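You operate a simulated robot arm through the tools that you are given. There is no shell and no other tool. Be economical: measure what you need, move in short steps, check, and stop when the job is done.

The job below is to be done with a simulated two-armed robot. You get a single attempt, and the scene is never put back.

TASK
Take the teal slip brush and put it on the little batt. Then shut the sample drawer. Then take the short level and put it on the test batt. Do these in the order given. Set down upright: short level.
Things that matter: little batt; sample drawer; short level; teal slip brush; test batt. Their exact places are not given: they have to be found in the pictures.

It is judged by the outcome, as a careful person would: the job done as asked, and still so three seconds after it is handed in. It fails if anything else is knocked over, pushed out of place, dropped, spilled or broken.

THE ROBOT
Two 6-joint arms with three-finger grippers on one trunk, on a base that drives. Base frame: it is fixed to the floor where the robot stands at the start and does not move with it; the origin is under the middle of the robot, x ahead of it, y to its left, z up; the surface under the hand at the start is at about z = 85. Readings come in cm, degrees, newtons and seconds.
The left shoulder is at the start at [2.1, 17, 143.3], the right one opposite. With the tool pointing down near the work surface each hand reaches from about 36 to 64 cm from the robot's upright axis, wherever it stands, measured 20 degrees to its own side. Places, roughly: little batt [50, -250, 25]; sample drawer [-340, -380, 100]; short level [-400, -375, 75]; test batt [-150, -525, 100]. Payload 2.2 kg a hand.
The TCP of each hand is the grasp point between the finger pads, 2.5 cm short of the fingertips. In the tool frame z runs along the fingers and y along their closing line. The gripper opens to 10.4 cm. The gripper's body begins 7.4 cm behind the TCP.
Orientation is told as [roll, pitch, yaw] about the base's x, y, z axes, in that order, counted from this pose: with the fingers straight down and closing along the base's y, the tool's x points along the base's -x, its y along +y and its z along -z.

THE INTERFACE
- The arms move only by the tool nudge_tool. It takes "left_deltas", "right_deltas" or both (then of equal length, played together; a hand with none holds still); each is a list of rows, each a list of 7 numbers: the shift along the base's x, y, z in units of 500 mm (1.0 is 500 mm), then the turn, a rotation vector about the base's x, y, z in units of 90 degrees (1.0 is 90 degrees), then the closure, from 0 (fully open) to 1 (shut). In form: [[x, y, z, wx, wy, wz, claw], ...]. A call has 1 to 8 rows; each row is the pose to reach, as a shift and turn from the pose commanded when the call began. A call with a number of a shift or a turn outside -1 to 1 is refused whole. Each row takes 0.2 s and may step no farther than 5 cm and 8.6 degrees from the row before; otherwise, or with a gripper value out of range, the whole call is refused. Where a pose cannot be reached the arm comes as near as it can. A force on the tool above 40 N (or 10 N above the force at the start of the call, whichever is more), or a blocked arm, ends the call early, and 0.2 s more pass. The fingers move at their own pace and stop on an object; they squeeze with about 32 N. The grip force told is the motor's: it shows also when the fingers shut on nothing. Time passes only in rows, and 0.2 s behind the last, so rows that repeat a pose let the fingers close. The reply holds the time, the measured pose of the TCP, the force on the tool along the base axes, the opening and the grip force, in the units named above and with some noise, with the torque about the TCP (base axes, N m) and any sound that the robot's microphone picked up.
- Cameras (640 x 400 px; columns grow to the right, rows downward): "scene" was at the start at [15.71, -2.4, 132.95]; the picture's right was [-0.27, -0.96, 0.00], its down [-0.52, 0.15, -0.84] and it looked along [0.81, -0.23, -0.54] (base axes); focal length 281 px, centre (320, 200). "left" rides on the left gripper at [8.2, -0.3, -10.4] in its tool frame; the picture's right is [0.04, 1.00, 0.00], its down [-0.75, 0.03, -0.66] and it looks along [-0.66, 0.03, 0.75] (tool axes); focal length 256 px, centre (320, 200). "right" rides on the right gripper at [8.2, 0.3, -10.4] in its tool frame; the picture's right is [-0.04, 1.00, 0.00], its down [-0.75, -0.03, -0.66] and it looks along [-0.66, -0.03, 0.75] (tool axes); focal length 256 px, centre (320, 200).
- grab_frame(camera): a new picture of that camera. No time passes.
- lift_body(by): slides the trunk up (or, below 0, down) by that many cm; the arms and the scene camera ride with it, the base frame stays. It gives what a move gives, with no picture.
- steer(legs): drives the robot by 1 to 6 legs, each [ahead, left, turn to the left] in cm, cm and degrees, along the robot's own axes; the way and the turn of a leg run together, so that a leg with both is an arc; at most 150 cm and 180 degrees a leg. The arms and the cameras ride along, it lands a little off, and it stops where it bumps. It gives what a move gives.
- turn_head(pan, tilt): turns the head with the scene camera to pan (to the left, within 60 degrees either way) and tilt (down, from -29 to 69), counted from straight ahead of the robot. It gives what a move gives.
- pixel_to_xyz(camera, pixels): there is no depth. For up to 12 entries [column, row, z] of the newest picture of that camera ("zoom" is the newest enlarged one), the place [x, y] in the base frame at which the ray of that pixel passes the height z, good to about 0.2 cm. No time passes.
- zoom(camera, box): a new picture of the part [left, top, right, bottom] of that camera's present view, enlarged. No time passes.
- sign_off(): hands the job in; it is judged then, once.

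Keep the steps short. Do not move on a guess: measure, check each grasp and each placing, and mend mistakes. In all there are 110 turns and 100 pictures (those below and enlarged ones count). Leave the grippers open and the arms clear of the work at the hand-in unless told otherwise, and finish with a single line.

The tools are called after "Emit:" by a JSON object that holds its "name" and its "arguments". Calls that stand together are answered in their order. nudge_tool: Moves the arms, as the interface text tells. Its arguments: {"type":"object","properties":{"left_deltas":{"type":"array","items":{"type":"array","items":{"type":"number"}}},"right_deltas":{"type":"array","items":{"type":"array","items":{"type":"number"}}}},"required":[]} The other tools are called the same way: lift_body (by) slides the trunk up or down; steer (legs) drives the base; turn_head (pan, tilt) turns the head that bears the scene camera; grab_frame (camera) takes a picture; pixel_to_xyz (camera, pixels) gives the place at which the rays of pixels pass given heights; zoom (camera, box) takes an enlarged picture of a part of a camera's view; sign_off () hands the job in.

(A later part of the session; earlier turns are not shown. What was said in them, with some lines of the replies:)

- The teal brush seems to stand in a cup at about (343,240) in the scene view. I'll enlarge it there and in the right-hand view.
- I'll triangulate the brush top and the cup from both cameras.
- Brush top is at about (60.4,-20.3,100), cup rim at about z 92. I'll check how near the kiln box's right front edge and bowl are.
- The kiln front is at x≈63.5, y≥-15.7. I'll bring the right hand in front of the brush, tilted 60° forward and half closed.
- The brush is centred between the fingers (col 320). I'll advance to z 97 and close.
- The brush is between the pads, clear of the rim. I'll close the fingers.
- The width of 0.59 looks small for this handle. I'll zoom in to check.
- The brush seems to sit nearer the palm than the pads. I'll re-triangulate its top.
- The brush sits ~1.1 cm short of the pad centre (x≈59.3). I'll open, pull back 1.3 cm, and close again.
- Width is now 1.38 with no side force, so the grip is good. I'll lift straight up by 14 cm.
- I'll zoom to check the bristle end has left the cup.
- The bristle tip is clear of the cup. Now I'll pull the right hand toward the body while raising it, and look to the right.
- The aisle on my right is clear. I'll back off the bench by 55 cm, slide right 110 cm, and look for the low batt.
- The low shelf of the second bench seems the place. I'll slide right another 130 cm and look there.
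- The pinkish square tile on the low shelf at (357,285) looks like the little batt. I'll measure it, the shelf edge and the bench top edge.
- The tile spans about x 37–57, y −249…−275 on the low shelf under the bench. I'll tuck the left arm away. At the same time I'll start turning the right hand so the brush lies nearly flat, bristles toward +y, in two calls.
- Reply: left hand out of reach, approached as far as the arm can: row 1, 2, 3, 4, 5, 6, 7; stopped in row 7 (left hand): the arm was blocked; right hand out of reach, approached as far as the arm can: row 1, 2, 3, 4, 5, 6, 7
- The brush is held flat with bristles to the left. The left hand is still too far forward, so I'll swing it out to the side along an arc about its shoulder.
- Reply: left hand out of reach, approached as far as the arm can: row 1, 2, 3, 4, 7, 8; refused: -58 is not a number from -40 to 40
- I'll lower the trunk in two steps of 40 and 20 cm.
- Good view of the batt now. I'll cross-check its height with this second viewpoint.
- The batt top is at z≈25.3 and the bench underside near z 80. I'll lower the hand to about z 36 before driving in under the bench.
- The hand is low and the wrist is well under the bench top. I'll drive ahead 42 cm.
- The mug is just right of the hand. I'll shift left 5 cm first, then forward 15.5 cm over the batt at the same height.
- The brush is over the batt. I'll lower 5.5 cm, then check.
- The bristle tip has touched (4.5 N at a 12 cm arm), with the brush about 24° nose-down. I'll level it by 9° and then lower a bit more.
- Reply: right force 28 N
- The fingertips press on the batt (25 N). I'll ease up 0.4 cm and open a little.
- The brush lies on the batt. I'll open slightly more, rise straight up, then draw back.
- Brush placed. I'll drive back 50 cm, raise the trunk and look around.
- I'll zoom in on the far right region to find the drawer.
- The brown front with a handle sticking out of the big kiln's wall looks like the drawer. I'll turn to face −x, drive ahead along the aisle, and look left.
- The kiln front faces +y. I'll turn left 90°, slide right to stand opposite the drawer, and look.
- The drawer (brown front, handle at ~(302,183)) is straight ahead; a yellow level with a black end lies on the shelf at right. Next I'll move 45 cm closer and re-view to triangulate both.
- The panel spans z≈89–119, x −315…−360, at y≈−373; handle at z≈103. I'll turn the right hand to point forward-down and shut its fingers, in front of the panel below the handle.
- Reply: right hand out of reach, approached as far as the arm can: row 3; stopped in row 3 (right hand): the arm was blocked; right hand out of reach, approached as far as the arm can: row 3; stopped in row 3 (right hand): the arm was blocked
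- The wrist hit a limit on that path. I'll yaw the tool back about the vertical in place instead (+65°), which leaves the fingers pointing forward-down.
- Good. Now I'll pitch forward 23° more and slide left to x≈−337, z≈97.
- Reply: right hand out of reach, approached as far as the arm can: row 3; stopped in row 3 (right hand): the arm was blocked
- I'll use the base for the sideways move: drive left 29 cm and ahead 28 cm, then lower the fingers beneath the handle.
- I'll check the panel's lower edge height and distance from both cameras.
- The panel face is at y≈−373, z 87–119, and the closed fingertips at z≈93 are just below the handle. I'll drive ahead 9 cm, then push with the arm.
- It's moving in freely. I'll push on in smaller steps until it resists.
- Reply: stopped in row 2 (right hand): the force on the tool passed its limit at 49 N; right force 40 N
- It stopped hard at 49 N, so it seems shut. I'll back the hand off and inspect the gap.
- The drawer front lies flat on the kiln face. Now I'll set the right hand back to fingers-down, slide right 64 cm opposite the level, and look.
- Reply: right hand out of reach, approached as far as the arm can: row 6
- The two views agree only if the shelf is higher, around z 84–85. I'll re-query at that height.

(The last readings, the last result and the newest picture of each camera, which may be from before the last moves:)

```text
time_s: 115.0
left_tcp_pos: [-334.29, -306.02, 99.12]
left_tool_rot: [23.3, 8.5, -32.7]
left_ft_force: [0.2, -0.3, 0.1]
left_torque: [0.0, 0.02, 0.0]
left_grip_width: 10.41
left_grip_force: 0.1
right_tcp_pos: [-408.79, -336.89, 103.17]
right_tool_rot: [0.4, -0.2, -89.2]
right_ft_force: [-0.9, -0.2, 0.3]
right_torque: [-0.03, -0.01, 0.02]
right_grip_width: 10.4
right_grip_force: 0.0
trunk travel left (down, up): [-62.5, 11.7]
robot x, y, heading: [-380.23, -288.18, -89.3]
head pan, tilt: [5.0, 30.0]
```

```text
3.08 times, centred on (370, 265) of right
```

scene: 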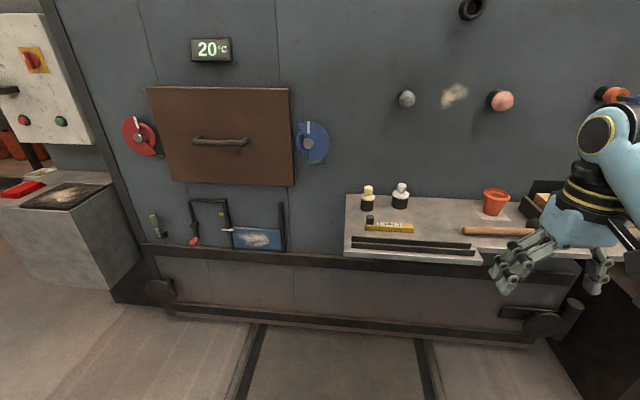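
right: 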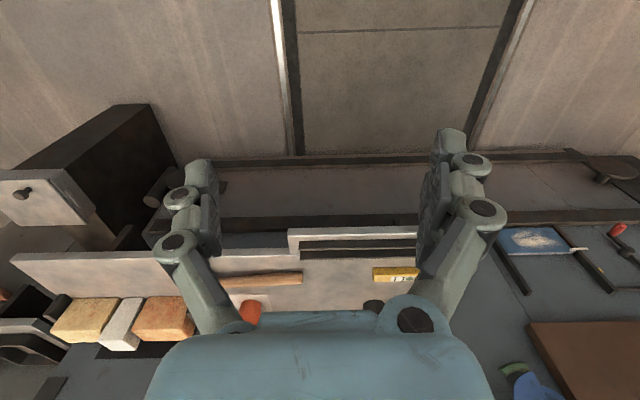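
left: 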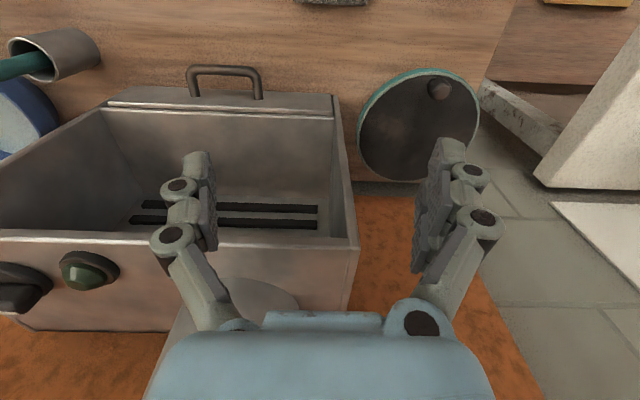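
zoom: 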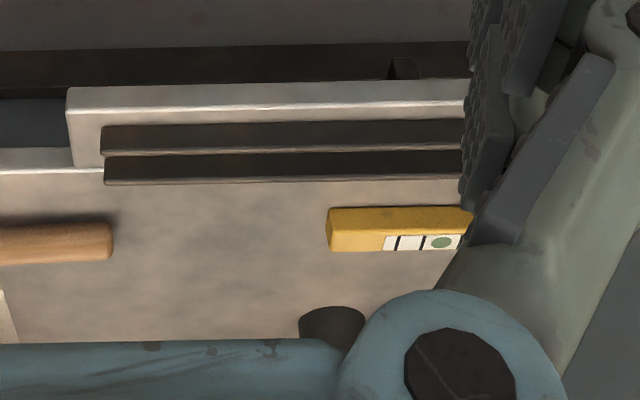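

The level spans x≈−385…−399, front y≈−373, resting at z≈84, with its knob on top at the left end. I'll yaw the right hand −90° so the fingers close across it, then approach.

Emit:
{"name": "nudge_tool", "arguments": {"right_deltas": [[0, 0, 0, 0, 0, -0.0833, 0.3], [0, 0, 0, 0, 0, -0.1667, 0.5], [0, 0, 0, 0, 0, -0.25, 0.5], [0, 0, 0, 0, 0, -0.3333, 0.5], [0, 0, 0, 0, 0, -0.4167, 0.5], [0, 0, 0, 0, 0, -0.5, 0.5]]}}

Emit:
{"name": "nudge_tool", "arguments": {"right_deltas": [[0, 0, 0, 0, 0, -0.0833, 0.5], [0, 0, 0, 0, 0, -0.1667, 0.5], [0, 0, 0, 0, 0, -0.25, 0.5], [0, 0, 0, 0, 0, -0.3333, 0.5], [0, 0, 0, 0, 0, -0.4167, 0.5], [0, 0, 0, 0, 0, -0.5, 0.5]]}}

Emit:
{"name": "steer", "arguments": {"legs": [[30, 0, 0]]}}

Emit:
{"name": "turn_head", "arguments": {"pan": -10, "tilt": 45}}

Emit:
{"name": "grab_frame", "arguments": {"camera": "scene"}}

Emit:
{"name": "grab_frame", "arguments": {"camera": "right"}}

```text
time_s: 116.4
left_tcp_pos: [-334.38, -306.11, 99.18]
left_tool_rot: [23.2, 8.4, -32.7]
left_ft_force: [0.0, 0.5, 0.0]
left_torque: [0.03, -0.02, 0.0]
left_grip_width: 10.39
left_grip_force: 0.0
right_tcp_pos: [-408.8, -336.71, 102.97]
right_tool_rot: [0.3, -0.2, -134.4]
right_ft_force: [-0.1, 0.0, 0.5]
right_torque: [0.01, 0.0, -0.01]
right_grip_width: 5.22
right_grip_force: 0.1
trunk travel left (down, up): [-62.5, 11.7]
robot x, y, heading: [-379.97, -288.21, -89.0]
head pan, tilt: [5.0, 30.0]
```

```text
time_s: 117.8
left_tcp_pos: [-334.36, -306.11, 99.12]
left_tool_rot: [23.2, 8.4, -32.8]
left_ft_force: [-1.0, -0.3, 0.0]
left_torque: [0.02, 0.02, 0.0]
left_grip_width: 10.4
left_grip_force: 0.1
right_tcp_pos: [-408.8, -336.89, 103.07]
right_tool_rot: [0.4, -0.2, -179.4]
right_ft_force: [-0.4, 0.1, 1.3]
right_torque: [-0.03, -0.01, 0.02]
right_grip_width: 5.2
right_grip_force: 0.1
trunk travel left (down, up): [-62.5, 11.7]
robot x, y, heading: [-379.9, -287.59, -88.8]
head pan, tilt: [5.0, 30.0]
```

```text
time_s: 119.8
left_tcp_pos: [-333.75, -335.45, 99.12]
left_tool_rot: [23.3, 8.4, -32.5]
left_ft_force: [0.7, -0.1, 0.1]
left_torque: [0.03, -0.01, 0.0]
left_grip_width: 10.39
left_grip_force: 0.0
right_tcp_pos: [-408.11, -366.4, 103.17]
right_tool_rot: [0.3, -0.2, -179.1]
right_ft_force: [-0.1, -0.6, -0.1]
right_torque: [0.02, 0.0, 0.0]
right_grip_width: 5.19
right_grip_force: 0.1
trunk travel left (down, up): [-62.5, 11.7]
robot x, y, heading: [-379.42, -317.07, -88.9]
head pan, tilt: [5.0, 30.0]
```

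```text
time_s: 120.6
left_tcp_pos: [-333.85, -335.36, 99.21]
left_tool_rot: [23.2, 8.3, -32.6]
left_ft_force: [-0.8, 0.3, 0.2]
left_torque: [-0.03, -0.02, -0.01]
left_grip_width: 10.4
left_grip_force: 0.1
right_tcp_pos: [-408.03, -366.41, 103.14]
right_tool_rot: [0.4, -0.2, -179.1]
right_ft_force: [0.0, -0.6, 0.3]
right_torque: [-0.02, 0.01, 0.02]
right_grip_width: 5.17
right_grip_force: 0.1
trunk travel left (down, up): [-62.5, 11.7]
robot x, y, heading: [-379.24, -317.44, -89.2]
head pan, tilt: [-10.0, 45.0]
```

```text
38 pictures are left
```

scene: 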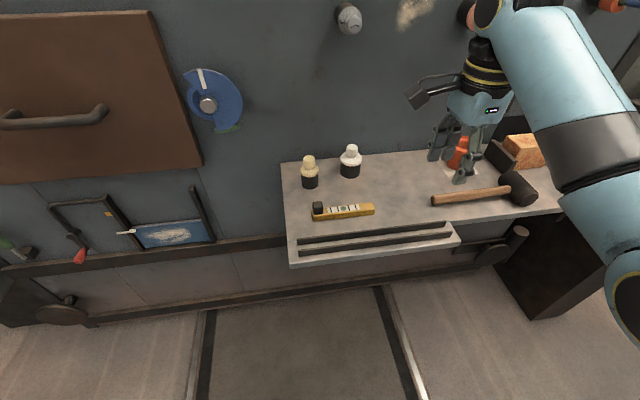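

```text
37 pictures are left
```

right: 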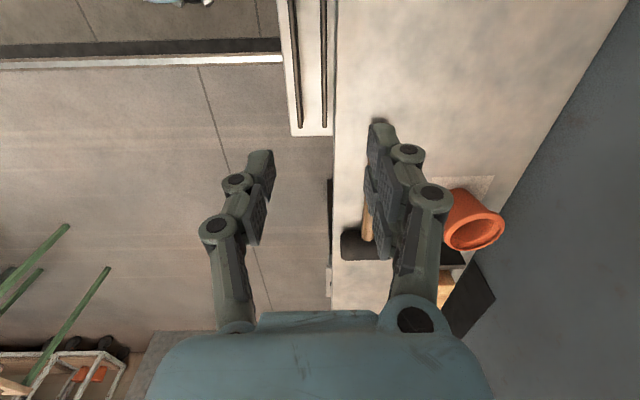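

Emit:
{"name": "zoom", "arguments": {"camera": "scene", "box": [290, 140, 410, 240]}}

Emit:
{"name": "pixel_to_xyz", "arguments": {"camera": "scene", "pixels": [[313, 220, 84], [374, 215, 84], [373, 204, 86.5], [313, 213, 86.5], [301, 241, 85], [310, 187, 84], [350, 177, 84]]}}

```text
4.00 times, centred on (350, 190) of scene
```

zoom: 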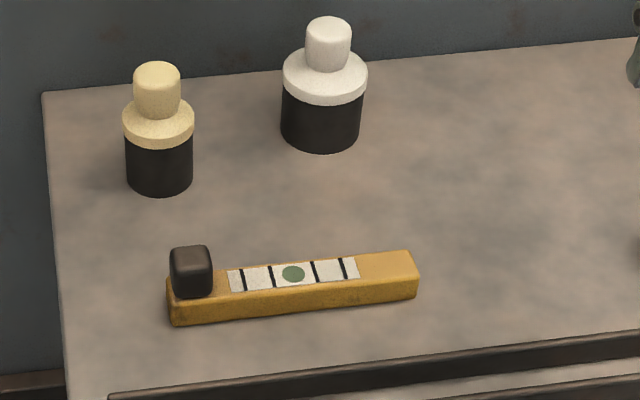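

```text
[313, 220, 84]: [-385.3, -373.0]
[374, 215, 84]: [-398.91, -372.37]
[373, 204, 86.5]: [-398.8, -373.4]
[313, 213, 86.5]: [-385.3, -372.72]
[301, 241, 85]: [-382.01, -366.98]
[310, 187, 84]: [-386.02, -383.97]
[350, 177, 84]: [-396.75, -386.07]
```

Level centre ≈ (−392.1, −373.8), about 2.3 cm deep and 2 cm high. I'll move above it at z≈95.

Emit:
{"name": "nudge_tool", "arguments": {"right_deltas": [[0.08, -0.04, 0, 0, 0, 0, 0.55], [0.16, -0.08, 0, 0, 0, 0, 0.55], [0.24, -0.12, -0.04, 0, 0, 0, 0.55], [0.321, -0.148, -0.1, 0, 0, 0, 0.55], [0.321, -0.148, -0.16, 0, 0, 0, 0.55], [0.321, -0.148, -0.16, 0, 0, 0, 0.55]]}}

Emit:
{"name": "grab_frame", "arguments": {"camera": "right"}}

Emit:
{"name": "zoom", "arguments": {"camera": "scene", "box": [270, 80, 470, 260]}}

```text
refused: row 4 steps farther than a row can; nothing moved
```

```text
35 pictures are left
```

right: 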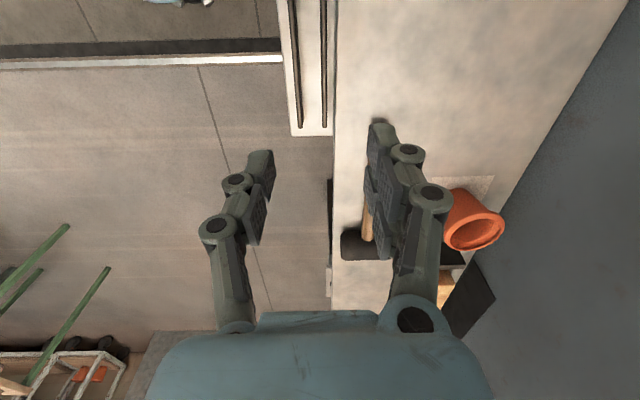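

```text
2.22 times, centred on (370, 170) of scene
```

zoom: 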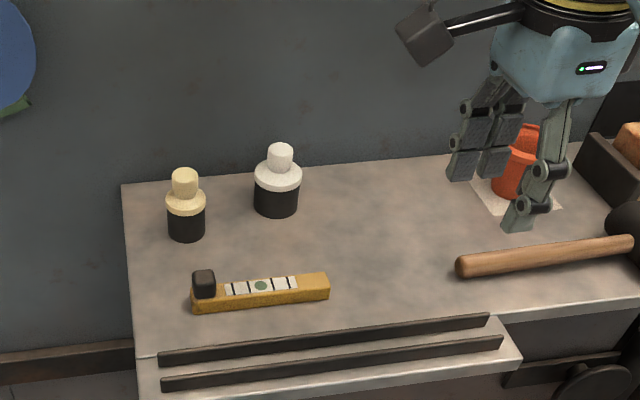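

Row 4 stepped too far; I'll split it.

Emit:
{"name": "nudge_tool", "arguments": {"right_deltas": [[0.08, -0.04, 0, 0, 0, 0, 0.55], [0.16, -0.08, 0, 0, 0, 0, 0.55], [0.24, -0.12, 0, 0, 0, 0, 0.55], [0.321, -0.148, 0, 0, 0, 0, 0.55], [0.321, -0.148, -0.08, 0, 0, 0, 0.55], [0.321, -0.148, -0.16, 0, 0, 0, 0.55], [0.321, -0.148, -0.16, 0, 0, 0, 0.55]]}}

Emit:
{"name": "grab_frame", "arguments": {"camera": "right"}}

Emit:
{"name": "zoom", "arguments": {"camera": "scene", "box": [270, 80, 470, 260]}}

```text
time_s: 122.2
left_tcp_pos: [-333.8, -335.45, 99.16]
left_tool_rot: [23.2, 8.4, -32.6]
left_ft_force: [-0.2, -0.4, 0.7]
left_torque: [0.01, -0.01, 0.02]
left_grip_width: 10.4
left_grip_force: 0.0
right_tcp_pos: [-391.97, -373.46, 94.81]
right_tool_rot: [0.4, -0.4, -179.1]
right_ft_force: [-0.4, 0.3, 0.4]
right_torque: [0.0, -0.01, 0.0]
right_grip_width: 4.67
right_grip_force: 0.0
trunk travel left (down, up): [-62.5, 11.7]
robot x, y, heading: [-379.45, -317.54, -89.0]
head pan, tilt: [-10.0, 45.0]
```

```text
33 pictures are left
```

right: 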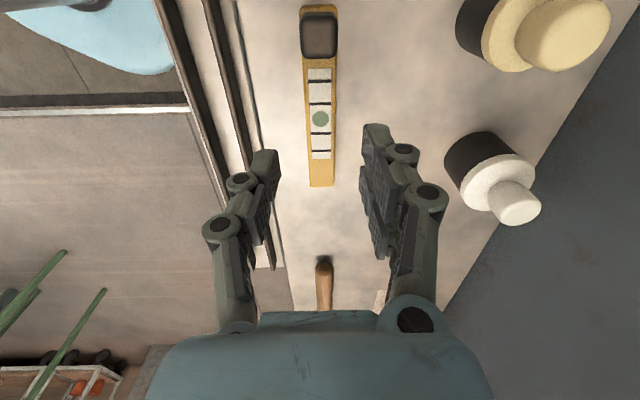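

```text
2.22 times, centred on (370, 170) of scene
```

zoom: 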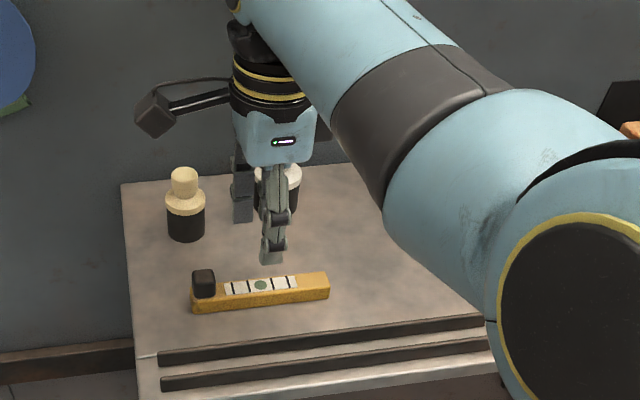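

I'll check the level's centreline in the hand view.

Emit:
{"name": "pixel_to_xyz", "arguments": {"camera": "right", "pixels": [[309, 160, 86], [333, 160, 86], [303, 40, 86], [337, 40, 86], [310, 187, 86], [320, 120, 86], [247, 200, 85]]}}

```text
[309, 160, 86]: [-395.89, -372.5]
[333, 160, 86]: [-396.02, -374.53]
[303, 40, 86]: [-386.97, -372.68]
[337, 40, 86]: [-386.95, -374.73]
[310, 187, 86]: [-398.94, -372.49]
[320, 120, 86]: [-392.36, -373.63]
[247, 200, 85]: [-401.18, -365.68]
```

Centred at y −373.6. I'll descend to z≈87 and close.

Emit:
{"name": "nudge_tool", "arguments": {"right_deltas": [[0, 0, -0.07, 0, 0, 0, 0.55], [0, 0, -0.13, 0, 0, 0, 0.55], [0, 0, -0.156, 0, 0, 0, 0.55], [0, 0, -0.156, 0, 0, 0, 0.55], [0, 0, -0.156, 0, 0, 0, 1], [0, 0, -0.156, 0, 0, 0, 1], [0, 0, -0.156, 0, 0, 0, 1], [0, 0, -0.156, 0, 0, 0, 1]]}}

Emit:
{"name": "grab_frame", "arguments": {"camera": "right"}}

```text
time_s: 124.0
left_tcp_pos: [-333.76, -335.33, 99.24]
left_tool_rot: [23.2, 8.4, -32.6]
left_ft_force: [0.0, 0.9, 0.2]
left_torque: [-0.02, 0.02, 0.02]
left_grip_width: 10.42
left_grip_force: 0.2
right_tcp_pos: [-391.97, -373.84, 87.17]
right_tool_rot: [0.4, -0.3, -179.1]
right_ft_force: [-0.4, -0.8, 0.2]
right_torque: [0.0, -0.05, -0.03]
right_grip_width: 2.41
right_grip_force: 32.2
trunk travel left (down, up): [-62.5, 11.7]
robot x, y, heading: [-379.85, -317.41, -88.5]
head pan, tilt: [-10.0, 45.0]
```

```text
31 pictures are left
```

right: 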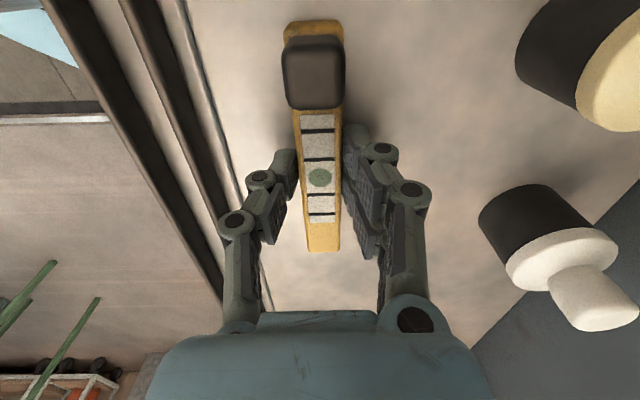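

Gripped at 2.4 cm. I'll lift 16 cm and check.

Emit:
{"name": "nudge_tool", "arguments": {"right_deltas": [[0, 0, 0.04, 0, 0, 0, 1], [0, 0, 0.1, 0, 0, 0, 1], [0, 0, 0.17, 0, 0, 0, 1], [0, 0, 0.24, 0, 0, 0, 1], [0, 0, 0.32, 0, 0, 0, 1], [0, 0, 0.32, 0, 0, 0, 1]]}}

Emit:
{"name": "grab_frame", "arguments": {"camera": "right"}}

Emit:
{"name": "steer", "arguments": {"legs": [[-60, 0, 0]]}}

Emit:
{"name": "turn_head", "arguments": {"pan": 15, "tilt": 15}}

Emit:
{"name": "grab_frame", "arguments": {"camera": "scene"}}

```text
time_s: 125.4
left_tcp_pos: [-333.76, -335.45, 99.15]
left_tool_rot: [23.2, 8.4, -32.7]
left_ft_force: [0.5, -0.5, -0.5]
left_torque: [0.0, -0.01, 0.01]
left_grip_width: 10.41
left_grip_force: 0.0
right_tcp_pos: [-392.07, -374.02, 103.36]
right_tool_rot: [0.4, -0.1, -179.1]
right_ft_force: [-0.3, 0.1, -0.8]
right_torque: [-0.04, -0.03, -0.01]
right_grip_width: 2.44
right_grip_force: 31.6
trunk travel left (down, up): [-62.5, 11.7]
robot x, y, heading: [-379.55, -317.48, -88.9]
head pan, tilt: [-10.0, 45.0]
```

```text
30 pictures are left
```

right: 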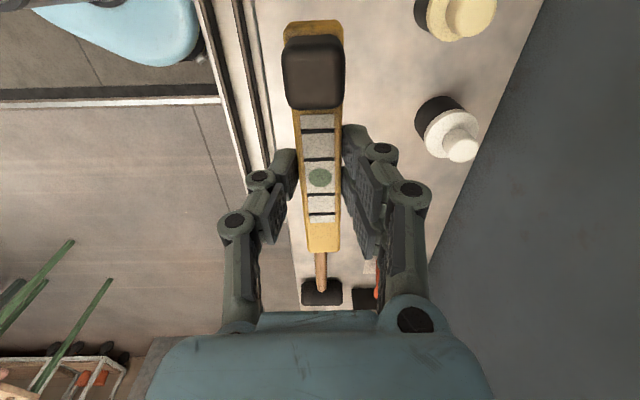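

```text
time_s: 128.7
left_tcp_pos: [-334.96, -277.31, 99.07]
left_tool_rot: [23.2, 8.4, -32.6]
left_ft_force: [0.4, -0.1, 0.2]
left_torque: [-0.02, 0.01, 0.02]
left_grip_width: 10.39
left_grip_force: 0.0
right_tcp_pos: [-393.22, -315.99, 103.46]
right_tool_rot: [0.4, -0.2, -179.1]
right_ft_force: [-0.3, -0.5, -1.1]
right_torque: [-0.02, 0.02, 0.02]
right_grip_width: 2.43
right_grip_force: 31.9
trunk travel left (down, up): [-62.5, 11.7]
robot x, y, heading: [-380.47, -259.3, -88.9]
head pan, tilt: [-10.0, 45.0]
```

```text
time_s: 129.7
left_tcp_pos: [-335.02, -277.37, 99.13]
left_tool_rot: [23.2, 8.4, -32.6]
left_ft_force: [0.0, -0.1, -0.5]
left_torque: [0.03, -0.01, -0.03]
left_grip_width: 10.43
left_grip_force: 0.0
right_tcp_pos: [-393.27, -316.01, 103.39]
right_tool_rot: [0.3, -0.2, -179.2]
right_ft_force: [1.0, 0.1, -1.3]
right_torque: [-0.03, 0.03, 0.01]
right_grip_width: 2.46
right_grip_force: 32.0
trunk travel left (down, up): [-62.5, 11.7]
robot x, y, heading: [-380.51, -259.38, -88.9]
head pan, tilt: [15.0, 15.0]
```

```text
29 pictures are left
```

scene: 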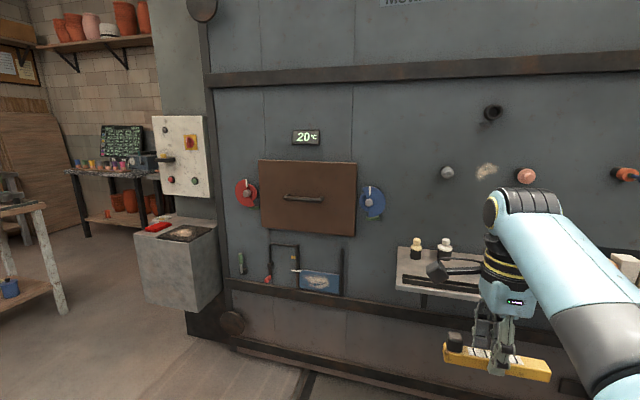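

The level is held level with its knob on top, and the drawer is shut. Now to the test batt: slide left 130 cm and look.

Emit:
{"name": "steer", "arguments": {"legs": [[0, 130, 0]]}}

Emit:
{"name": "turn_head", "arguments": {"pan": 30, "tilt": 20}}

Emit:
{"name": "grab_frame", "arguments": {"camera": "scene"}}

```text
time_s: 136.2
left_tcp_pos: [-203.85, -274.47, 99.09]
left_tool_rot: [23.2, 8.3, -32.4]
left_ft_force: [-0.8, 0.0, -0.8]
left_torque: [-0.01, 0.03, 0.0]
left_grip_width: 10.4
left_grip_force: 0.1
right_tcp_pos: [-261.88, -313.33, 103.31]
right_tool_rot: [0.4, -0.3, -178.8]
right_ft_force: [0.4, -0.7, -0.8]
right_torque: [0.01, 0.02, 0.01]
right_grip_width: 2.43
right_grip_force: 31.4
trunk travel left (down, up): [-62.5, 11.7]
robot x, y, heading: [-249.71, -256.81, -88.6]
head pan, tilt: [15.0, 15.0]
```

```text
time_s: 137.0
left_tcp_pos: [-203.74, -274.43, 99.04]
left_tool_rot: [23.2, 8.4, -32.4]
left_ft_force: [0.3, 0.4, 0.1]
left_torque: [0.01, -0.01, 0.05]
left_grip_width: 10.43
left_grip_force: 0.1
right_tcp_pos: [-262.0, -313.3, 103.42]
right_tool_rot: [0.4, -0.1, -178.8]
right_ft_force: [0.3, -0.1, -0.9]
right_torque: [0.0, 0.0, 0.01]
right_grip_width: 2.44
right_grip_force: 32.4
trunk travel left (down, up): [-62.5, 11.7]
robot x, y, heading: [-249.41, -256.3, -88.9]
head pan, tilt: [30.0, 20.0]
```

```text
28 pictures are left
```

scene: 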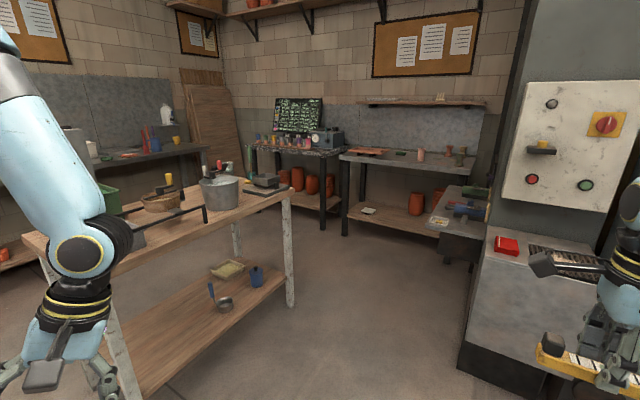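

I'll zoom in on the tables at the far wall.

Emit:
{"name": "zoom", "arguments": {"camera": "scene", "box": [320, 80, 510, 250]}}

Emit:
{"name": "pixel_to_xyz", "arguments": {"camera": "scene", "pixels": [[370, 151, 85], [340, 159, 85], [480, 166, 85], [345, 235, 0], [292, 307, 0], [295, 185, 85], [475, 262, 40], [462, 370, 0], [370, 151, 100], [460, 215, 85]]}}

```text
2.35 times, centred on (415, 165) of scene
```

zoom: 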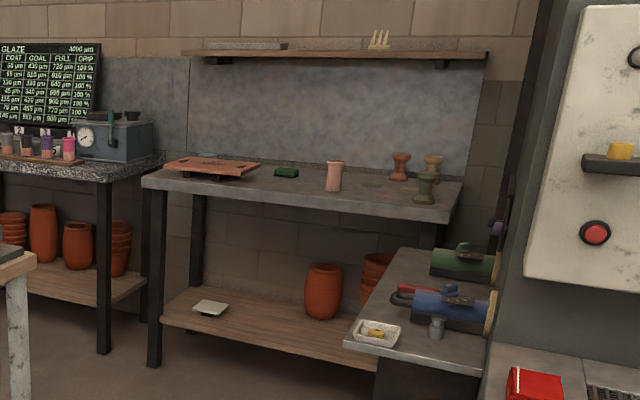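

```text
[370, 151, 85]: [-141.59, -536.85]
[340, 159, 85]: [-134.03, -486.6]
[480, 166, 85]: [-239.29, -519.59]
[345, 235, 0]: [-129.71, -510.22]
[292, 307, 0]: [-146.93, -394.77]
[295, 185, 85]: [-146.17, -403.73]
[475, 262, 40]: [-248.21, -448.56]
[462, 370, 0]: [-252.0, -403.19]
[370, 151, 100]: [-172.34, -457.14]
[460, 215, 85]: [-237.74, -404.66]
```

The reddish slab on a small stand at the left end of the grey table, near (−148,−525), should be the test batt. Before entering the aisle I'll check how far my left arm sticks out.

Emit:
{"name": "lift_body", "arguments": {"by": 11}}

Emit:
{"name": "turn_head", "arguments": {"pan": 60, "tilt": 30}}

Emit:
{"name": "grab_frame", "arguments": {"camera": "scene"}}

```text
time_s: 138.4
left_tcp_pos: [-203.79, -274.39, 110.18]
left_tool_rot: [23.2, 8.4, -32.3]
left_ft_force: [0.4, -0.9, 0.0]
left_torque: [-0.01, 0.01, 0.03]
left_grip_width: 10.38
left_grip_force: 0.1
right_tcp_pos: [-261.99, -313.31, 114.41]
right_tool_rot: [0.3, -0.3, -178.8]
right_ft_force: [0.2, -0.3, -1.1]
right_torque: [-0.03, 0.01, -0.01]
right_grip_width: 2.45
right_grip_force: 32.0
trunk travel left (down, up): [-73.5, 0.7]
robot x, y, heading: [-249.77, -256.6, -88.5]
head pan, tilt: [30.0, 20.0]
```

```text
time_s: 139.4
left_tcp_pos: [-203.7, -274.29, 110.3]
left_tool_rot: [23.2, 8.3, -32.4]
left_ft_force: [0.0, 0.4, 0.0]
left_torque: [-0.01, 0.0, -0.01]
left_grip_width: 10.4
left_grip_force: 0.0
right_tcp_pos: [-261.82, -313.28, 114.36]
right_tool_rot: [0.4, -0.2, -178.8]
right_ft_force: [0.5, -1.0, 0.7]
right_torque: [-0.01, -0.03, -0.01]
right_grip_width: 2.45
right_grip_force: 31.6
trunk travel left (down, up): [-73.5, 0.7]
robot x, y, heading: [-249.41, -256.89, -88.7]
head pan, tilt: [60.0, 30.0]
```

```text
26 pictures are left
```

scene: 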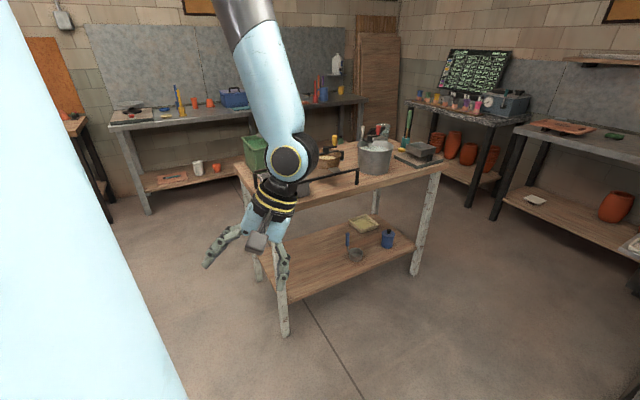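

The left elbow is high and only the hand is low, so the aisle is passable at x≈−203. I'll slide left 47 cm, straighten, and go ahead 100 cm.

Emit:
{"name": "steer", "arguments": {"legs": [[0, 47, -1.3], [100, 0, 0]]}}

Emit:
{"name": "turn_head", "arguments": {"pan": 25, "tilt": 25}}

Emit:
{"name": "grab_frame", "arguments": {"camera": "scene"}}

```text
time_s: 147.0
left_tcp_pos: [-154.44, -373.64, 110.25]
left_tool_rot: [23.2, 8.4, -31.7]
left_ft_force: [0.4, 0.3, -0.3]
left_torque: [-0.01, -0.02, 0.04]
left_grip_width: 10.4
left_grip_force: 0.0
right_tcp_pos: [-212.13, -413.02, 114.44]
right_tool_rot: [0.4, -0.2, -178.2]
right_ft_force: [0.4, -0.1, -0.3]
right_torque: [-0.03, 0.04, 0.0]
right_grip_width: 2.44
right_grip_force: 32.5
trunk travel left (down, up): [-73.5, 0.7]
robot x, y, heading: [-200.31, -356.28, -88.0]
head pan, tilt: [60.0, 30.0]
```

```text
time_s: 148.0
left_tcp_pos: [-154.35, -373.6, 110.12]
left_tool_rot: [23.2, 8.3, -31.8]
left_ft_force: [-0.1, 0.0, -0.1]
left_torque: [0.0, -0.02, -0.04]
left_grip_width: 10.41
left_grip_force: 0.0
right_tcp_pos: [-212.16, -413.03, 114.42]
right_tool_rot: [0.3, -0.3, -178.3]
right_ft_force: [0.3, -0.3, -0.9]
right_torque: [0.03, 0.01, -0.02]
right_grip_width: 2.46
right_grip_force: 31.7
trunk travel left (down, up): [-73.5, 0.7]
robot x, y, heading: [-200.3, -356.33, -88.1]
head pan, tilt: [25.0, 25.0]
```

```text
25 pictures are left
```

scene: 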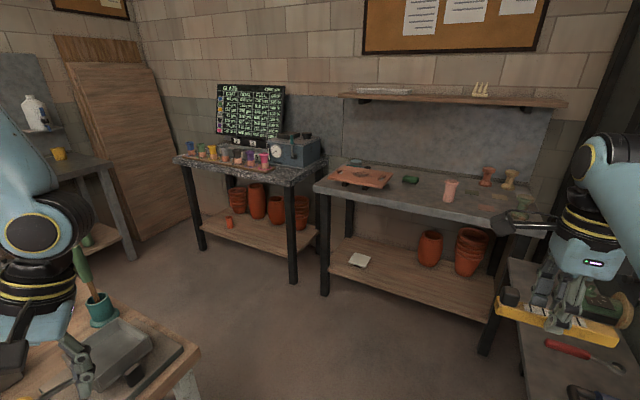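

Emit:
{"name": "pixel_to_xyz", "arguments": {"camera": "scene", "pixels": [[105, 325, 85], [155, 350, 87], [200, 352, 85], [340, 179, 88], [340, 179, 92], [390, 178, 90], [316, 190, 85], [300, 188, 85], [325, 295, 0], [530, 262, 80], [505, 215, 85]]}}

Emit:
{"name": "zoom", "arguments": {"camera": "scene", "box": [300, 140, 480, 240]}}

```text
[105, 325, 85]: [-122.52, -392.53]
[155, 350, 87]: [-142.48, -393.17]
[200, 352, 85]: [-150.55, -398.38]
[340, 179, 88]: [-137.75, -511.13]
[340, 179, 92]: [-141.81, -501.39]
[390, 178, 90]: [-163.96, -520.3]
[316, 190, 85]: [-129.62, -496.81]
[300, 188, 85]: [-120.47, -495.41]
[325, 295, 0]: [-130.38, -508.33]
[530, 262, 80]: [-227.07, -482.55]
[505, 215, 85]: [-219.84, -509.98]
```

```text
3.56 times, centred on (390, 190) of scene
```

zoom: 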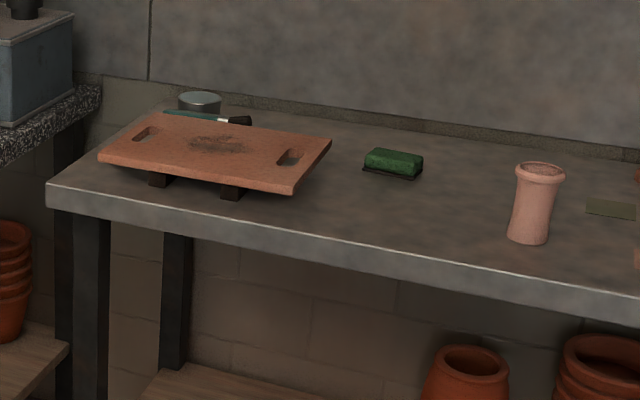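

The batt is a flat raised board around (−152,−515). Next: ahead 95 cm, then left 58 cm, then look.

Emit:
{"name": "steer", "arguments": {"legs": [[95, 0, -1.9], [0, 58, 0]]}}

Emit:
{"name": "turn_head", "arguments": {"pan": -5, "tilt": 42}}

Emit:
{"name": "grab_frame", "arguments": {"camera": "scene"}}

Emit:
{"name": "grab_frame", "arguments": {"camera": "right"}}

```text
time_s: 155.9
left_tcp_pos: [-98.66, -475.6, 110.25]
left_tool_rot: [23.2, 8.4, -36.7]
left_ft_force: [0.3, 0.0, -0.3]
left_torque: [0.0, -0.01, -0.02]
left_grip_width: 10.39
left_grip_force: 0.0
right_tcp_pos: [-159.7, -510.12, 114.37]
right_tool_rot: [0.4, -0.3, 176.8]
right_ft_force: [0.4, -0.3, -1.1]
right_torque: [0.02, -0.02, -0.01]
right_grip_width: 2.46
right_grip_force: 31.9
trunk travel left (down, up): [-73.5, 0.7]
robot x, y, heading: [-142.87, -454.68, -92.9]
head pan, tilt: [25.0, 25.0]
```

```text
time_s: 156.8
left_tcp_pos: [-98.82, -475.65, 110.23]
left_tool_rot: [23.3, 8.3, -36.7]
left_ft_force: [-1.0, 0.7, -0.5]
left_torque: [0.02, -0.03, -0.02]
left_grip_width: 10.4
left_grip_force: 0.0
right_tcp_pos: [-159.58, -510.15, 114.43]
right_tool_rot: [0.4, -0.3, 176.8]
right_ft_force: [0.3, 0.5, -0.8]
right_torque: [0.02, -0.04, 0.01]
right_grip_width: 2.45
right_grip_force: 32.2
trunk travel left (down, up): [-73.5, 0.7]
robot x, y, heading: [-143.21, -454.19, -93.0]
head pan, tilt: [-5.0, 42.0]
```

```text
23 pictures are left
```

scene: 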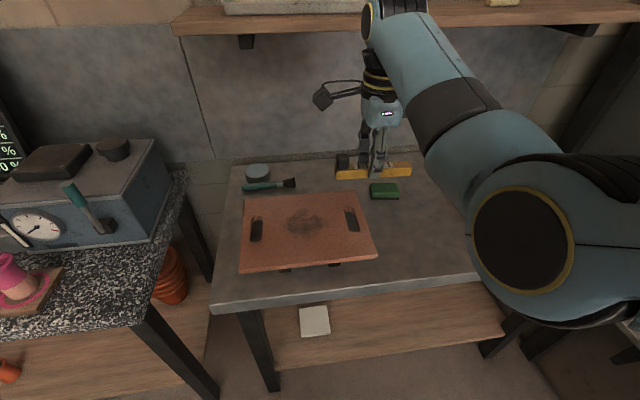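

```text
22 pictures are left
```

right: 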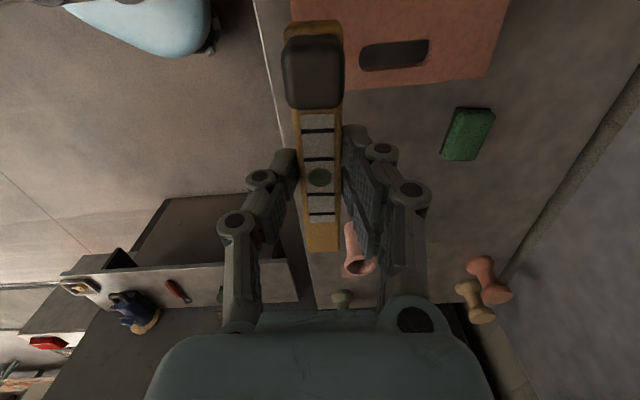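

I'll find the batt top height using its right slot and back-right corner in both views.

Emit:
{"name": "pixel_to_xyz", "arguments": {"camera": "scene", "pixels": [[352, 219, 86], [352, 219, 90], [352, 219, 94], [360, 194, 90], [377, 257, 90], [240, 269, 90], [247, 196, 90], [257, 231, 90], [305, 222, 90]]}}

Emit:
{"name": "pixel_to_xyz", "arguments": {"camera": "right", "pixels": [[394, 54, 86], [394, 54, 90], [394, 54, 94], [487, 77, 86], [487, 77, 90], [487, 77, 94]]}}

```text
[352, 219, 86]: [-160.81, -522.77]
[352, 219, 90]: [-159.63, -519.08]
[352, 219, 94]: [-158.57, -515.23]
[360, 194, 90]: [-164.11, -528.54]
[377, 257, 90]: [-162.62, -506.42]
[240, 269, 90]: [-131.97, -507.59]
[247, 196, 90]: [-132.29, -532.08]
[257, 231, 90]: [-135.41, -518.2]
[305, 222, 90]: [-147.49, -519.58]
```

```text
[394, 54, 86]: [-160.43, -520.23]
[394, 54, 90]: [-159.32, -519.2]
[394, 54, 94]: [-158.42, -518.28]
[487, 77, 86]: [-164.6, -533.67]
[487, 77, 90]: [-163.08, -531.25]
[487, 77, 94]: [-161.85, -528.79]
```

Batt top is at z≈90, centre ≈(−147.5,−518.7), slots near its ends. I'll fine-position the base, with level still high.

Emit:
{"name": "steer", "arguments": {"legs": [[5, 7, 3]]}}

Emit:
{"name": "grab_frame", "arguments": {"camera": "scene"}}

```text
time_s: 157.9
left_tcp_pos: [-90.71, -478.54, 110.14]
left_tool_rot: [23.2, 8.3, -33.7]
left_ft_force: [0.4, -0.2, 0.0]
left_torque: [0.04, -0.01, 0.01]
left_grip_width: 10.39
left_grip_force: 0.0
right_tcp_pos: [-149.69, -516.08, 114.23]
right_tool_rot: [0.3, -0.3, 179.9]
right_ft_force: [0.0, 0.6, -1.7]
right_torque: [0.02, 0.06, 0.03]
right_grip_width: 2.43
right_grip_force: 31.8
trunk travel left (down, up): [-73.5, 0.7]
robot x, y, heading: [-136.17, -459.89, -89.9]
head pan, tilt: [-5.0, 42.0]
```

```text
21 pictures are left
```

scene: 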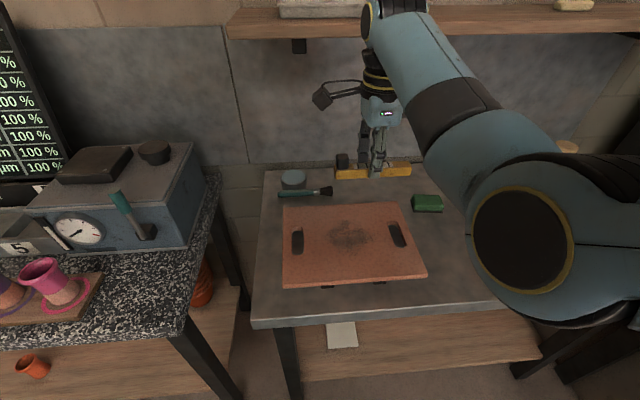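

I'll move over the centre and descend to z≈98 in steps.

Emit:
{"name": "nudge_tool", "arguments": {"right_deltas": [[0.02, -0.025, -0.04, 0, 0, 0, 1], [0.04, -0.05, -0.1, 0, 0, 0, 1], [0.04, -0.05, -0.17, 0, 0, 0, 1], [0.04, -0.05, -0.24, 0, 0, 0, 1], [0.04, -0.05, -0.32, 0, 0, 0, 1], [0.04, -0.05, -0.32, 0, 0, 0, 1]]}}

Emit:
{"name": "grab_frame", "arguments": {"camera": "scene"}}

Emit:
{"name": "grab_frame", "arguments": {"camera": "right"}}

```text
time_s: 159.3
left_tcp_pos: [-90.94, -478.44, 110.37]
left_tool_rot: [23.1, 8.4, -33.7]
left_ft_force: [0.7, -1.1, 0.7]
left_torque: [0.01, -0.03, 0.02]
left_grip_width: 10.39
left_grip_force: 0.0
right_tcp_pos: [-148.34, -517.27, 99.02]
right_tool_rot: [0.4, -0.3, 179.9]
right_ft_force: [-0.5, -0.4, -0.9]
right_torque: [0.02, 0.0, 0.01]
right_grip_width: 2.44
right_grip_force: 31.4
right hand out of reach, approached as far as the arm can: row 5, 6
trunk travel left (down, up): [-73.5, 0.7]
robot x, y, heading: [-135.95, -459.79, -90.0]
head pan, tilt: [-5.0, 42.0]
```

```text
20 pictures are left
```

scene: 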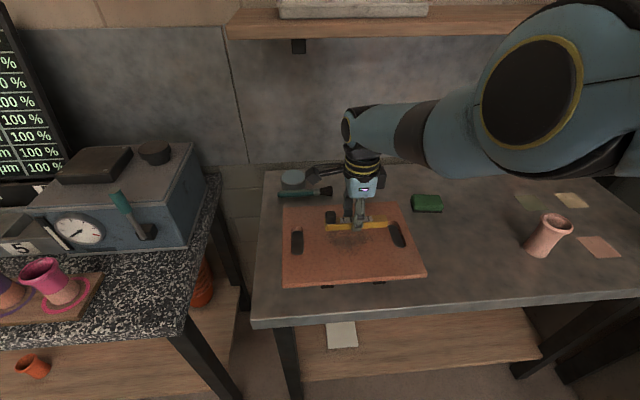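

```text
19 pictures are left
```

right: 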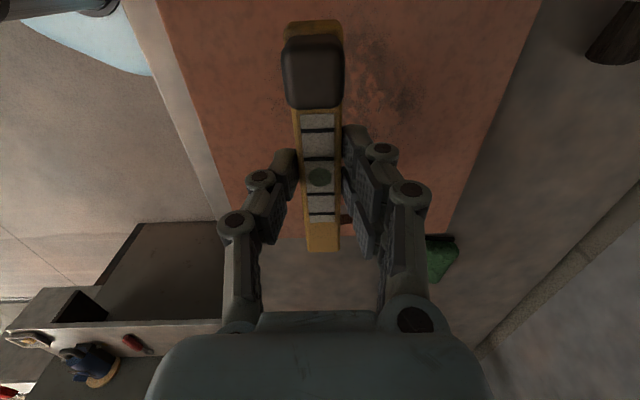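

Arm reach is near its limit, so I'll use the trunk to come down 4 cm and then check.

Emit:
{"name": "lift_body", "arguments": {"by": -4}}

Emit:
{"name": "zoom", "arguments": {"camera": "scene", "box": [270, 120, 450, 300]}}

```text
time_s: 160.1
left_tcp_pos: [-90.82, -478.42, 106.24]
left_tool_rot: [23.1, 8.4, -33.7]
left_ft_force: [1.4, -0.8, 0.8]
left_torque: [-0.02, 0.01, 0.02]
left_grip_width: 10.41
left_grip_force: 0.0
right_tcp_pos: [-148.22, -517.31, 95.04]
right_tool_rot: [0.3, -0.3, 179.9]
right_ft_force: [1.2, -0.4, -1.5]
right_torque: [0.01, 0.03, -0.03]
right_grip_width: 2.44
right_grip_force: 31.9
trunk travel left (down, up): [-69.5, 4.7]
robot x, y, heading: [-136.28, -459.93, -90.0]
head pan, tilt: [-5.0, 42.0]
```

```text
2.22 times, centred on (360, 210) of scene
```

zoom: 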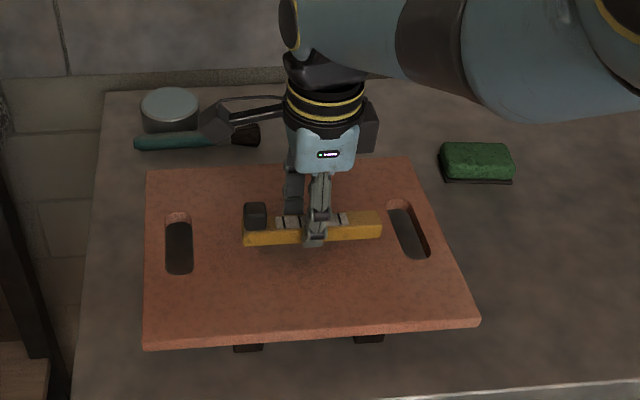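

About 2 cm to go. I'll lower in small trunk steps, watching force.

Emit:
{"name": "lift_body", "arguments": {"by": -1.2}}

Emit:
{"name": "lift_body", "arguments": {"by": -0.4}}

```text
time_s: 160.7
left_tcp_pos: [-90.63, -478.44, 105.0]
left_tool_rot: [23.2, 8.4, -33.8]
left_ft_force: [0.6, 0.0, 0.6]
left_torque: [-0.01, -0.02, 0.02]
left_grip_width: 10.38
left_grip_force: 0.0
right_tcp_pos: [-148.28, -517.51, 93.78]
right_tool_rot: [0.4, -0.3, 179.8]
right_ft_force: [-0.4, 0.8, -0.9]
right_torque: [-0.01, 0.04, 0.01]
right_grip_width: 2.44
right_grip_force: 31.6
trunk travel left (down, up): [-68.3, 5.9]
robot x, y, heading: [-135.63, -459.3, -90.0]
head pan, tilt: [-5.0, 42.0]
```

```text
time_s: 161.3
left_tcp_pos: [-90.67, -478.47, 104.57]
left_tool_rot: [23.2, 8.4, -33.7]
left_ft_force: [0.3, -0.8, -1.0]
left_torque: [0.01, 0.0, 0.01]
left_grip_width: 10.41
left_grip_force: 0.0
right_tcp_pos: [-148.36, -517.38, 93.35]
right_tool_rot: [0.4, -0.3, 179.8]
right_ft_force: [0.1, 0.2, -1.5]
right_torque: [-0.02, 0.03, 0.01]
right_grip_width: 2.46
right_grip_force: 32.1
trunk travel left (down, up): [-67.9, 6.3]
robot x, y, heading: [-136.15, -459.5, -90.0]
head pan, tilt: [-5.0, 42.0]
```

No contact yet. I'll go on down in 0.3 cm steps.

Emit:
{"name": "lift_body", "arguments": {"by": -0.3}}

Emit:
{"name": "lift_body", "arguments": {"by": -0.3}}

Emit:
{"name": "zoom", "arguments": {"camera": "scene", "box": [310, 180, 410, 260]}}

```text
time_s: 161.8
left_tcp_pos: [-90.72, -478.47, 104.23]
left_tool_rot: [23.3, 8.4, -33.7]
left_ft_force: [0.4, -0.1, 0.3]
left_torque: [0.0, -0.01, -0.01]
left_grip_width: 10.4
left_grip_force: 0.0
right_tcp_pos: [-148.26, -517.53, 93.08]
right_tool_rot: [0.4, -0.4, 179.9]
right_ft_force: [0.2, -0.1, -0.9]
right_torque: [0.03, 0.02, 0.03]
right_grip_width: 2.44
right_grip_force: 32.0
trunk travel left (down, up): [-67.6, 6.6]
robot x, y, heading: [-135.94, -459.75, -89.9]
head pan, tilt: [-5.0, 42.0]
```

```text
time_s: 162.3
left_tcp_pos: [-90.78, -478.4, 103.94]
left_tool_rot: [23.1, 8.4, -33.7]
left_ft_force: [-0.3, 0.3, -0.6]
left_torque: [0.01, 0.02, 0.02]
left_grip_width: 10.4
left_grip_force: 0.1
right_tcp_pos: [-148.22, -517.39, 92.83]
right_tool_rot: [0.4, -0.2, 179.8]
right_ft_force: [0.1, 0.3, 3.1]
right_torque: [0.05, -0.26, 0.05]
right_grip_width: 2.45
right_grip_force: 32.2
trunk travel left (down, up): [-67.3, 6.9]
robot x, y, heading: [-135.62, -460.08, -90.1]
head pan, tilt: [-5.0, 42.0]
```

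```text
5.00 times, centred on (360, 220) of scene
```

zoom: 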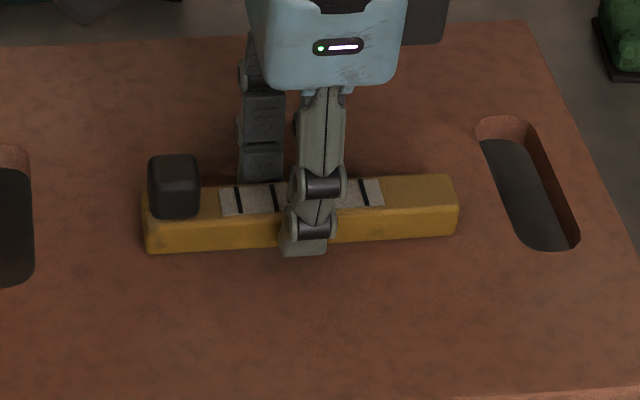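

The level touches at the knob end (3 N). I'll lower 0.2 cm more and then open.

Emit:
{"name": "lift_body", "arguments": {"by": -0.2}}

Emit:
{"name": "nudge_tool", "arguments": {"right_deltas": [[0, 0, 0, 0, 0, 0, 0.74], [0, 0, 0, 0, 0, 0, 0.68], [0, 0, 0, 0, 0, 0, 0.6], [0, 0, 0, 0, 0, 0, 0.6]]}}

Emit:
{"name": "zoom", "arguments": {"camera": "scene", "box": [310, 180, 410, 260]}}

```text
time_s: 162.8
left_tcp_pos: [-90.85, -478.35, 103.83]
left_tool_rot: [23.1, 8.3, -33.8]
left_ft_force: [0.8, -0.6, 0.7]
left_torque: [-0.01, -0.02, -0.02]
left_grip_width: 10.37
left_grip_force: 0.2
right_tcp_pos: [-148.32, -517.39, 92.89]
right_tool_rot: [0.6, -0.3, 179.7]
right_ft_force: [-1.4, 1.9, 16.8]
right_torque: [0.23, -0.42, -0.01]
right_grip_width: 2.46
right_grip_force: 32.1
trunk travel left (down, up): [-67.1, 7.1]
robot x, y, heading: [-135.85, -459.67, -90.0]
head pan, tilt: [-5.0, 42.0]
```

```text
time_s: 163.8
left_tcp_pos: [-90.75, -478.59, 103.94]
left_tool_rot: [23.1, 8.4, -33.7]
left_ft_force: [-0.1, -1.3, 0.1]
left_torque: [-0.01, 0.01, -0.02]
left_grip_width: 10.42
left_grip_force: 0.1
right_tcp_pos: [-148.33, -517.48, 92.55]
right_tool_rot: [0.4, -0.3, 179.8]
right_ft_force: [-0.8, -0.5, -0.7]
right_torque: [-0.02, 0.02, 0.01]
right_grip_width: 4.17
right_grip_force: 0.1
trunk travel left (down, up): [-67.1, 7.1]
robot x, y, heading: [-136.12, -459.7, -89.9]
head pan, tilt: [-5.0, 42.0]
```

```text
5.00 times, centred on (360, 220) of scene
```

zoom: 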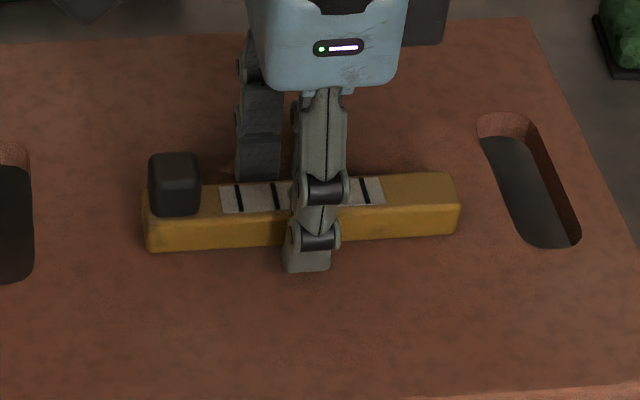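

Released and resting flat. I'll rise straight up with the trunk, then back the base away.

Emit:
{"name": "lift_body", "arguments": {"by": 7}}

Emit:
{"name": "nudge_tool", "arguments": {"right_deltas": [[0, 0.02, 0.06, 0, 0, 0, 0.6], [0, 0.04, 0.14, 0, 0, 0, 0.5], [0, 0.06, 0.22, 0, 0, 0, 0.3], [0, 0.08, 0.3, 0, 0, 0, 0]]}}

Emit:
{"name": "steer", "arguments": {"legs": [[-22, 0, 0]]}}

Emit:
{"name": "grab_frame", "arguments": {"camera": "scene"}}

```text
time_s: 164.9
left_tcp_pos: [-90.77, -478.41, 110.83]
left_tool_rot: [23.2, 8.4, -33.7]
left_ft_force: [0.6, 0.1, 0.1]
left_torque: [0.0, 0.01, -0.02]
left_grip_width: 10.39
left_grip_force: 0.1
right_tcp_pos: [-148.19, -517.46, 99.61]
right_tool_rot: [0.5, -0.3, 179.8]
right_ft_force: [0.0, 0.6, -0.4]
right_torque: [0.0, -0.01, 0.01]
right_grip_width: 4.17
right_grip_force: 0.1
trunk travel left (down, up): [-74.1, 0.1]
robot x, y, heading: [-136.25, -459.38, -90.0]
head pan, tilt: [-5.0, 42.0]
```

```text
time_s: 165.9
left_tcp_pos: [-90.72, -478.36, 110.88]
left_tool_rot: [23.0, 8.4, -33.7]
left_ft_force: [0.5, 0.8, 0.3]
left_torque: [0.02, 0.02, 0.0]
left_grip_width: 10.42
left_grip_force: 0.1
right_tcp_pos: [-148.95, -513.44, 114.72]
right_tool_rot: [0.6, -0.7, 179.5]
right_ft_force: [0.9, 0.3, 0.4]
right_torque: [-0.01, -0.03, 0.0]
right_grip_width: 10.4
right_grip_force: 0.1
trunk travel left (down, up): [-74.1, 0.1]
robot x, y, heading: [-136.06, -459.54, -89.9]
head pan, tilt: [-5.0, 42.0]
```

```text
time_s: 167.6
left_tcp_pos: [-90.78, -456.88, 110.85]
left_tool_rot: [23.1, 8.3, -33.7]
left_ft_force: [0.6, 0.1, -0.7]
left_torque: [-0.01, 0.02, 0.02]
left_grip_width: 10.39
left_grip_force: 0.0
right_tcp_pos: [-149.04, -491.91, 114.56]
right_tool_rot: [0.3, -0.7, 179.6]
right_ft_force: [0.4, 0.6, -0.7]
right_torque: [-0.03, 0.02, -0.02]
right_grip_width: 10.4
right_grip_force: 0.1
trunk travel left (down, up): [-74.1, 0.1]
robot x, y, heading: [-136.18, -437.83, -90.0]
head pan, tilt: [-5.0, 42.0]
```

```text
15 pictures are left
```

scene: 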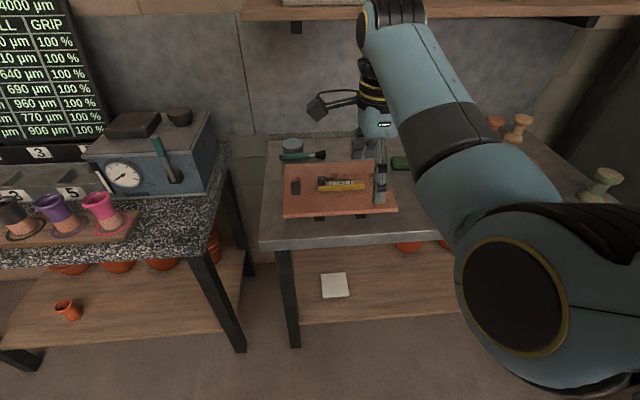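

Emit:
{"name": "zoom", "arguments": {"camera": "scene", "box": [270, 130, 420, 230]}}

```text
4.00 times, centred on (345, 180) of scene
```

zoom: 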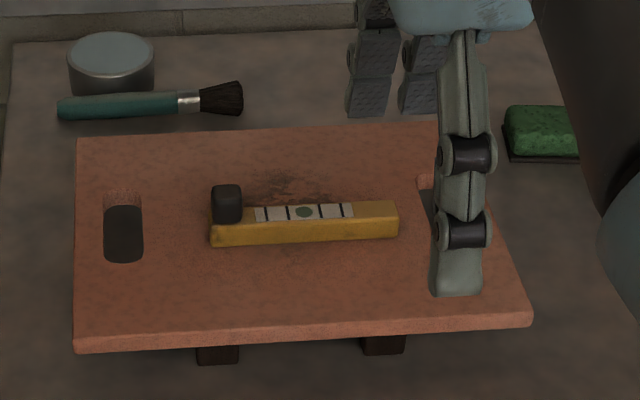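

The level rests upright in the middle of the batt, both grippers are open and clear, so I'm handing in.

Emit:
{"name": "sign_off", "arguments": {}}

```text
The job is handed in.
```

The teal slip brush is on the little batt, the sample drawer is shut, and the short level is upright on the test batt, done in that order; I took the teal brush from the cup at the start bench, though a similar one lies by the test batt.
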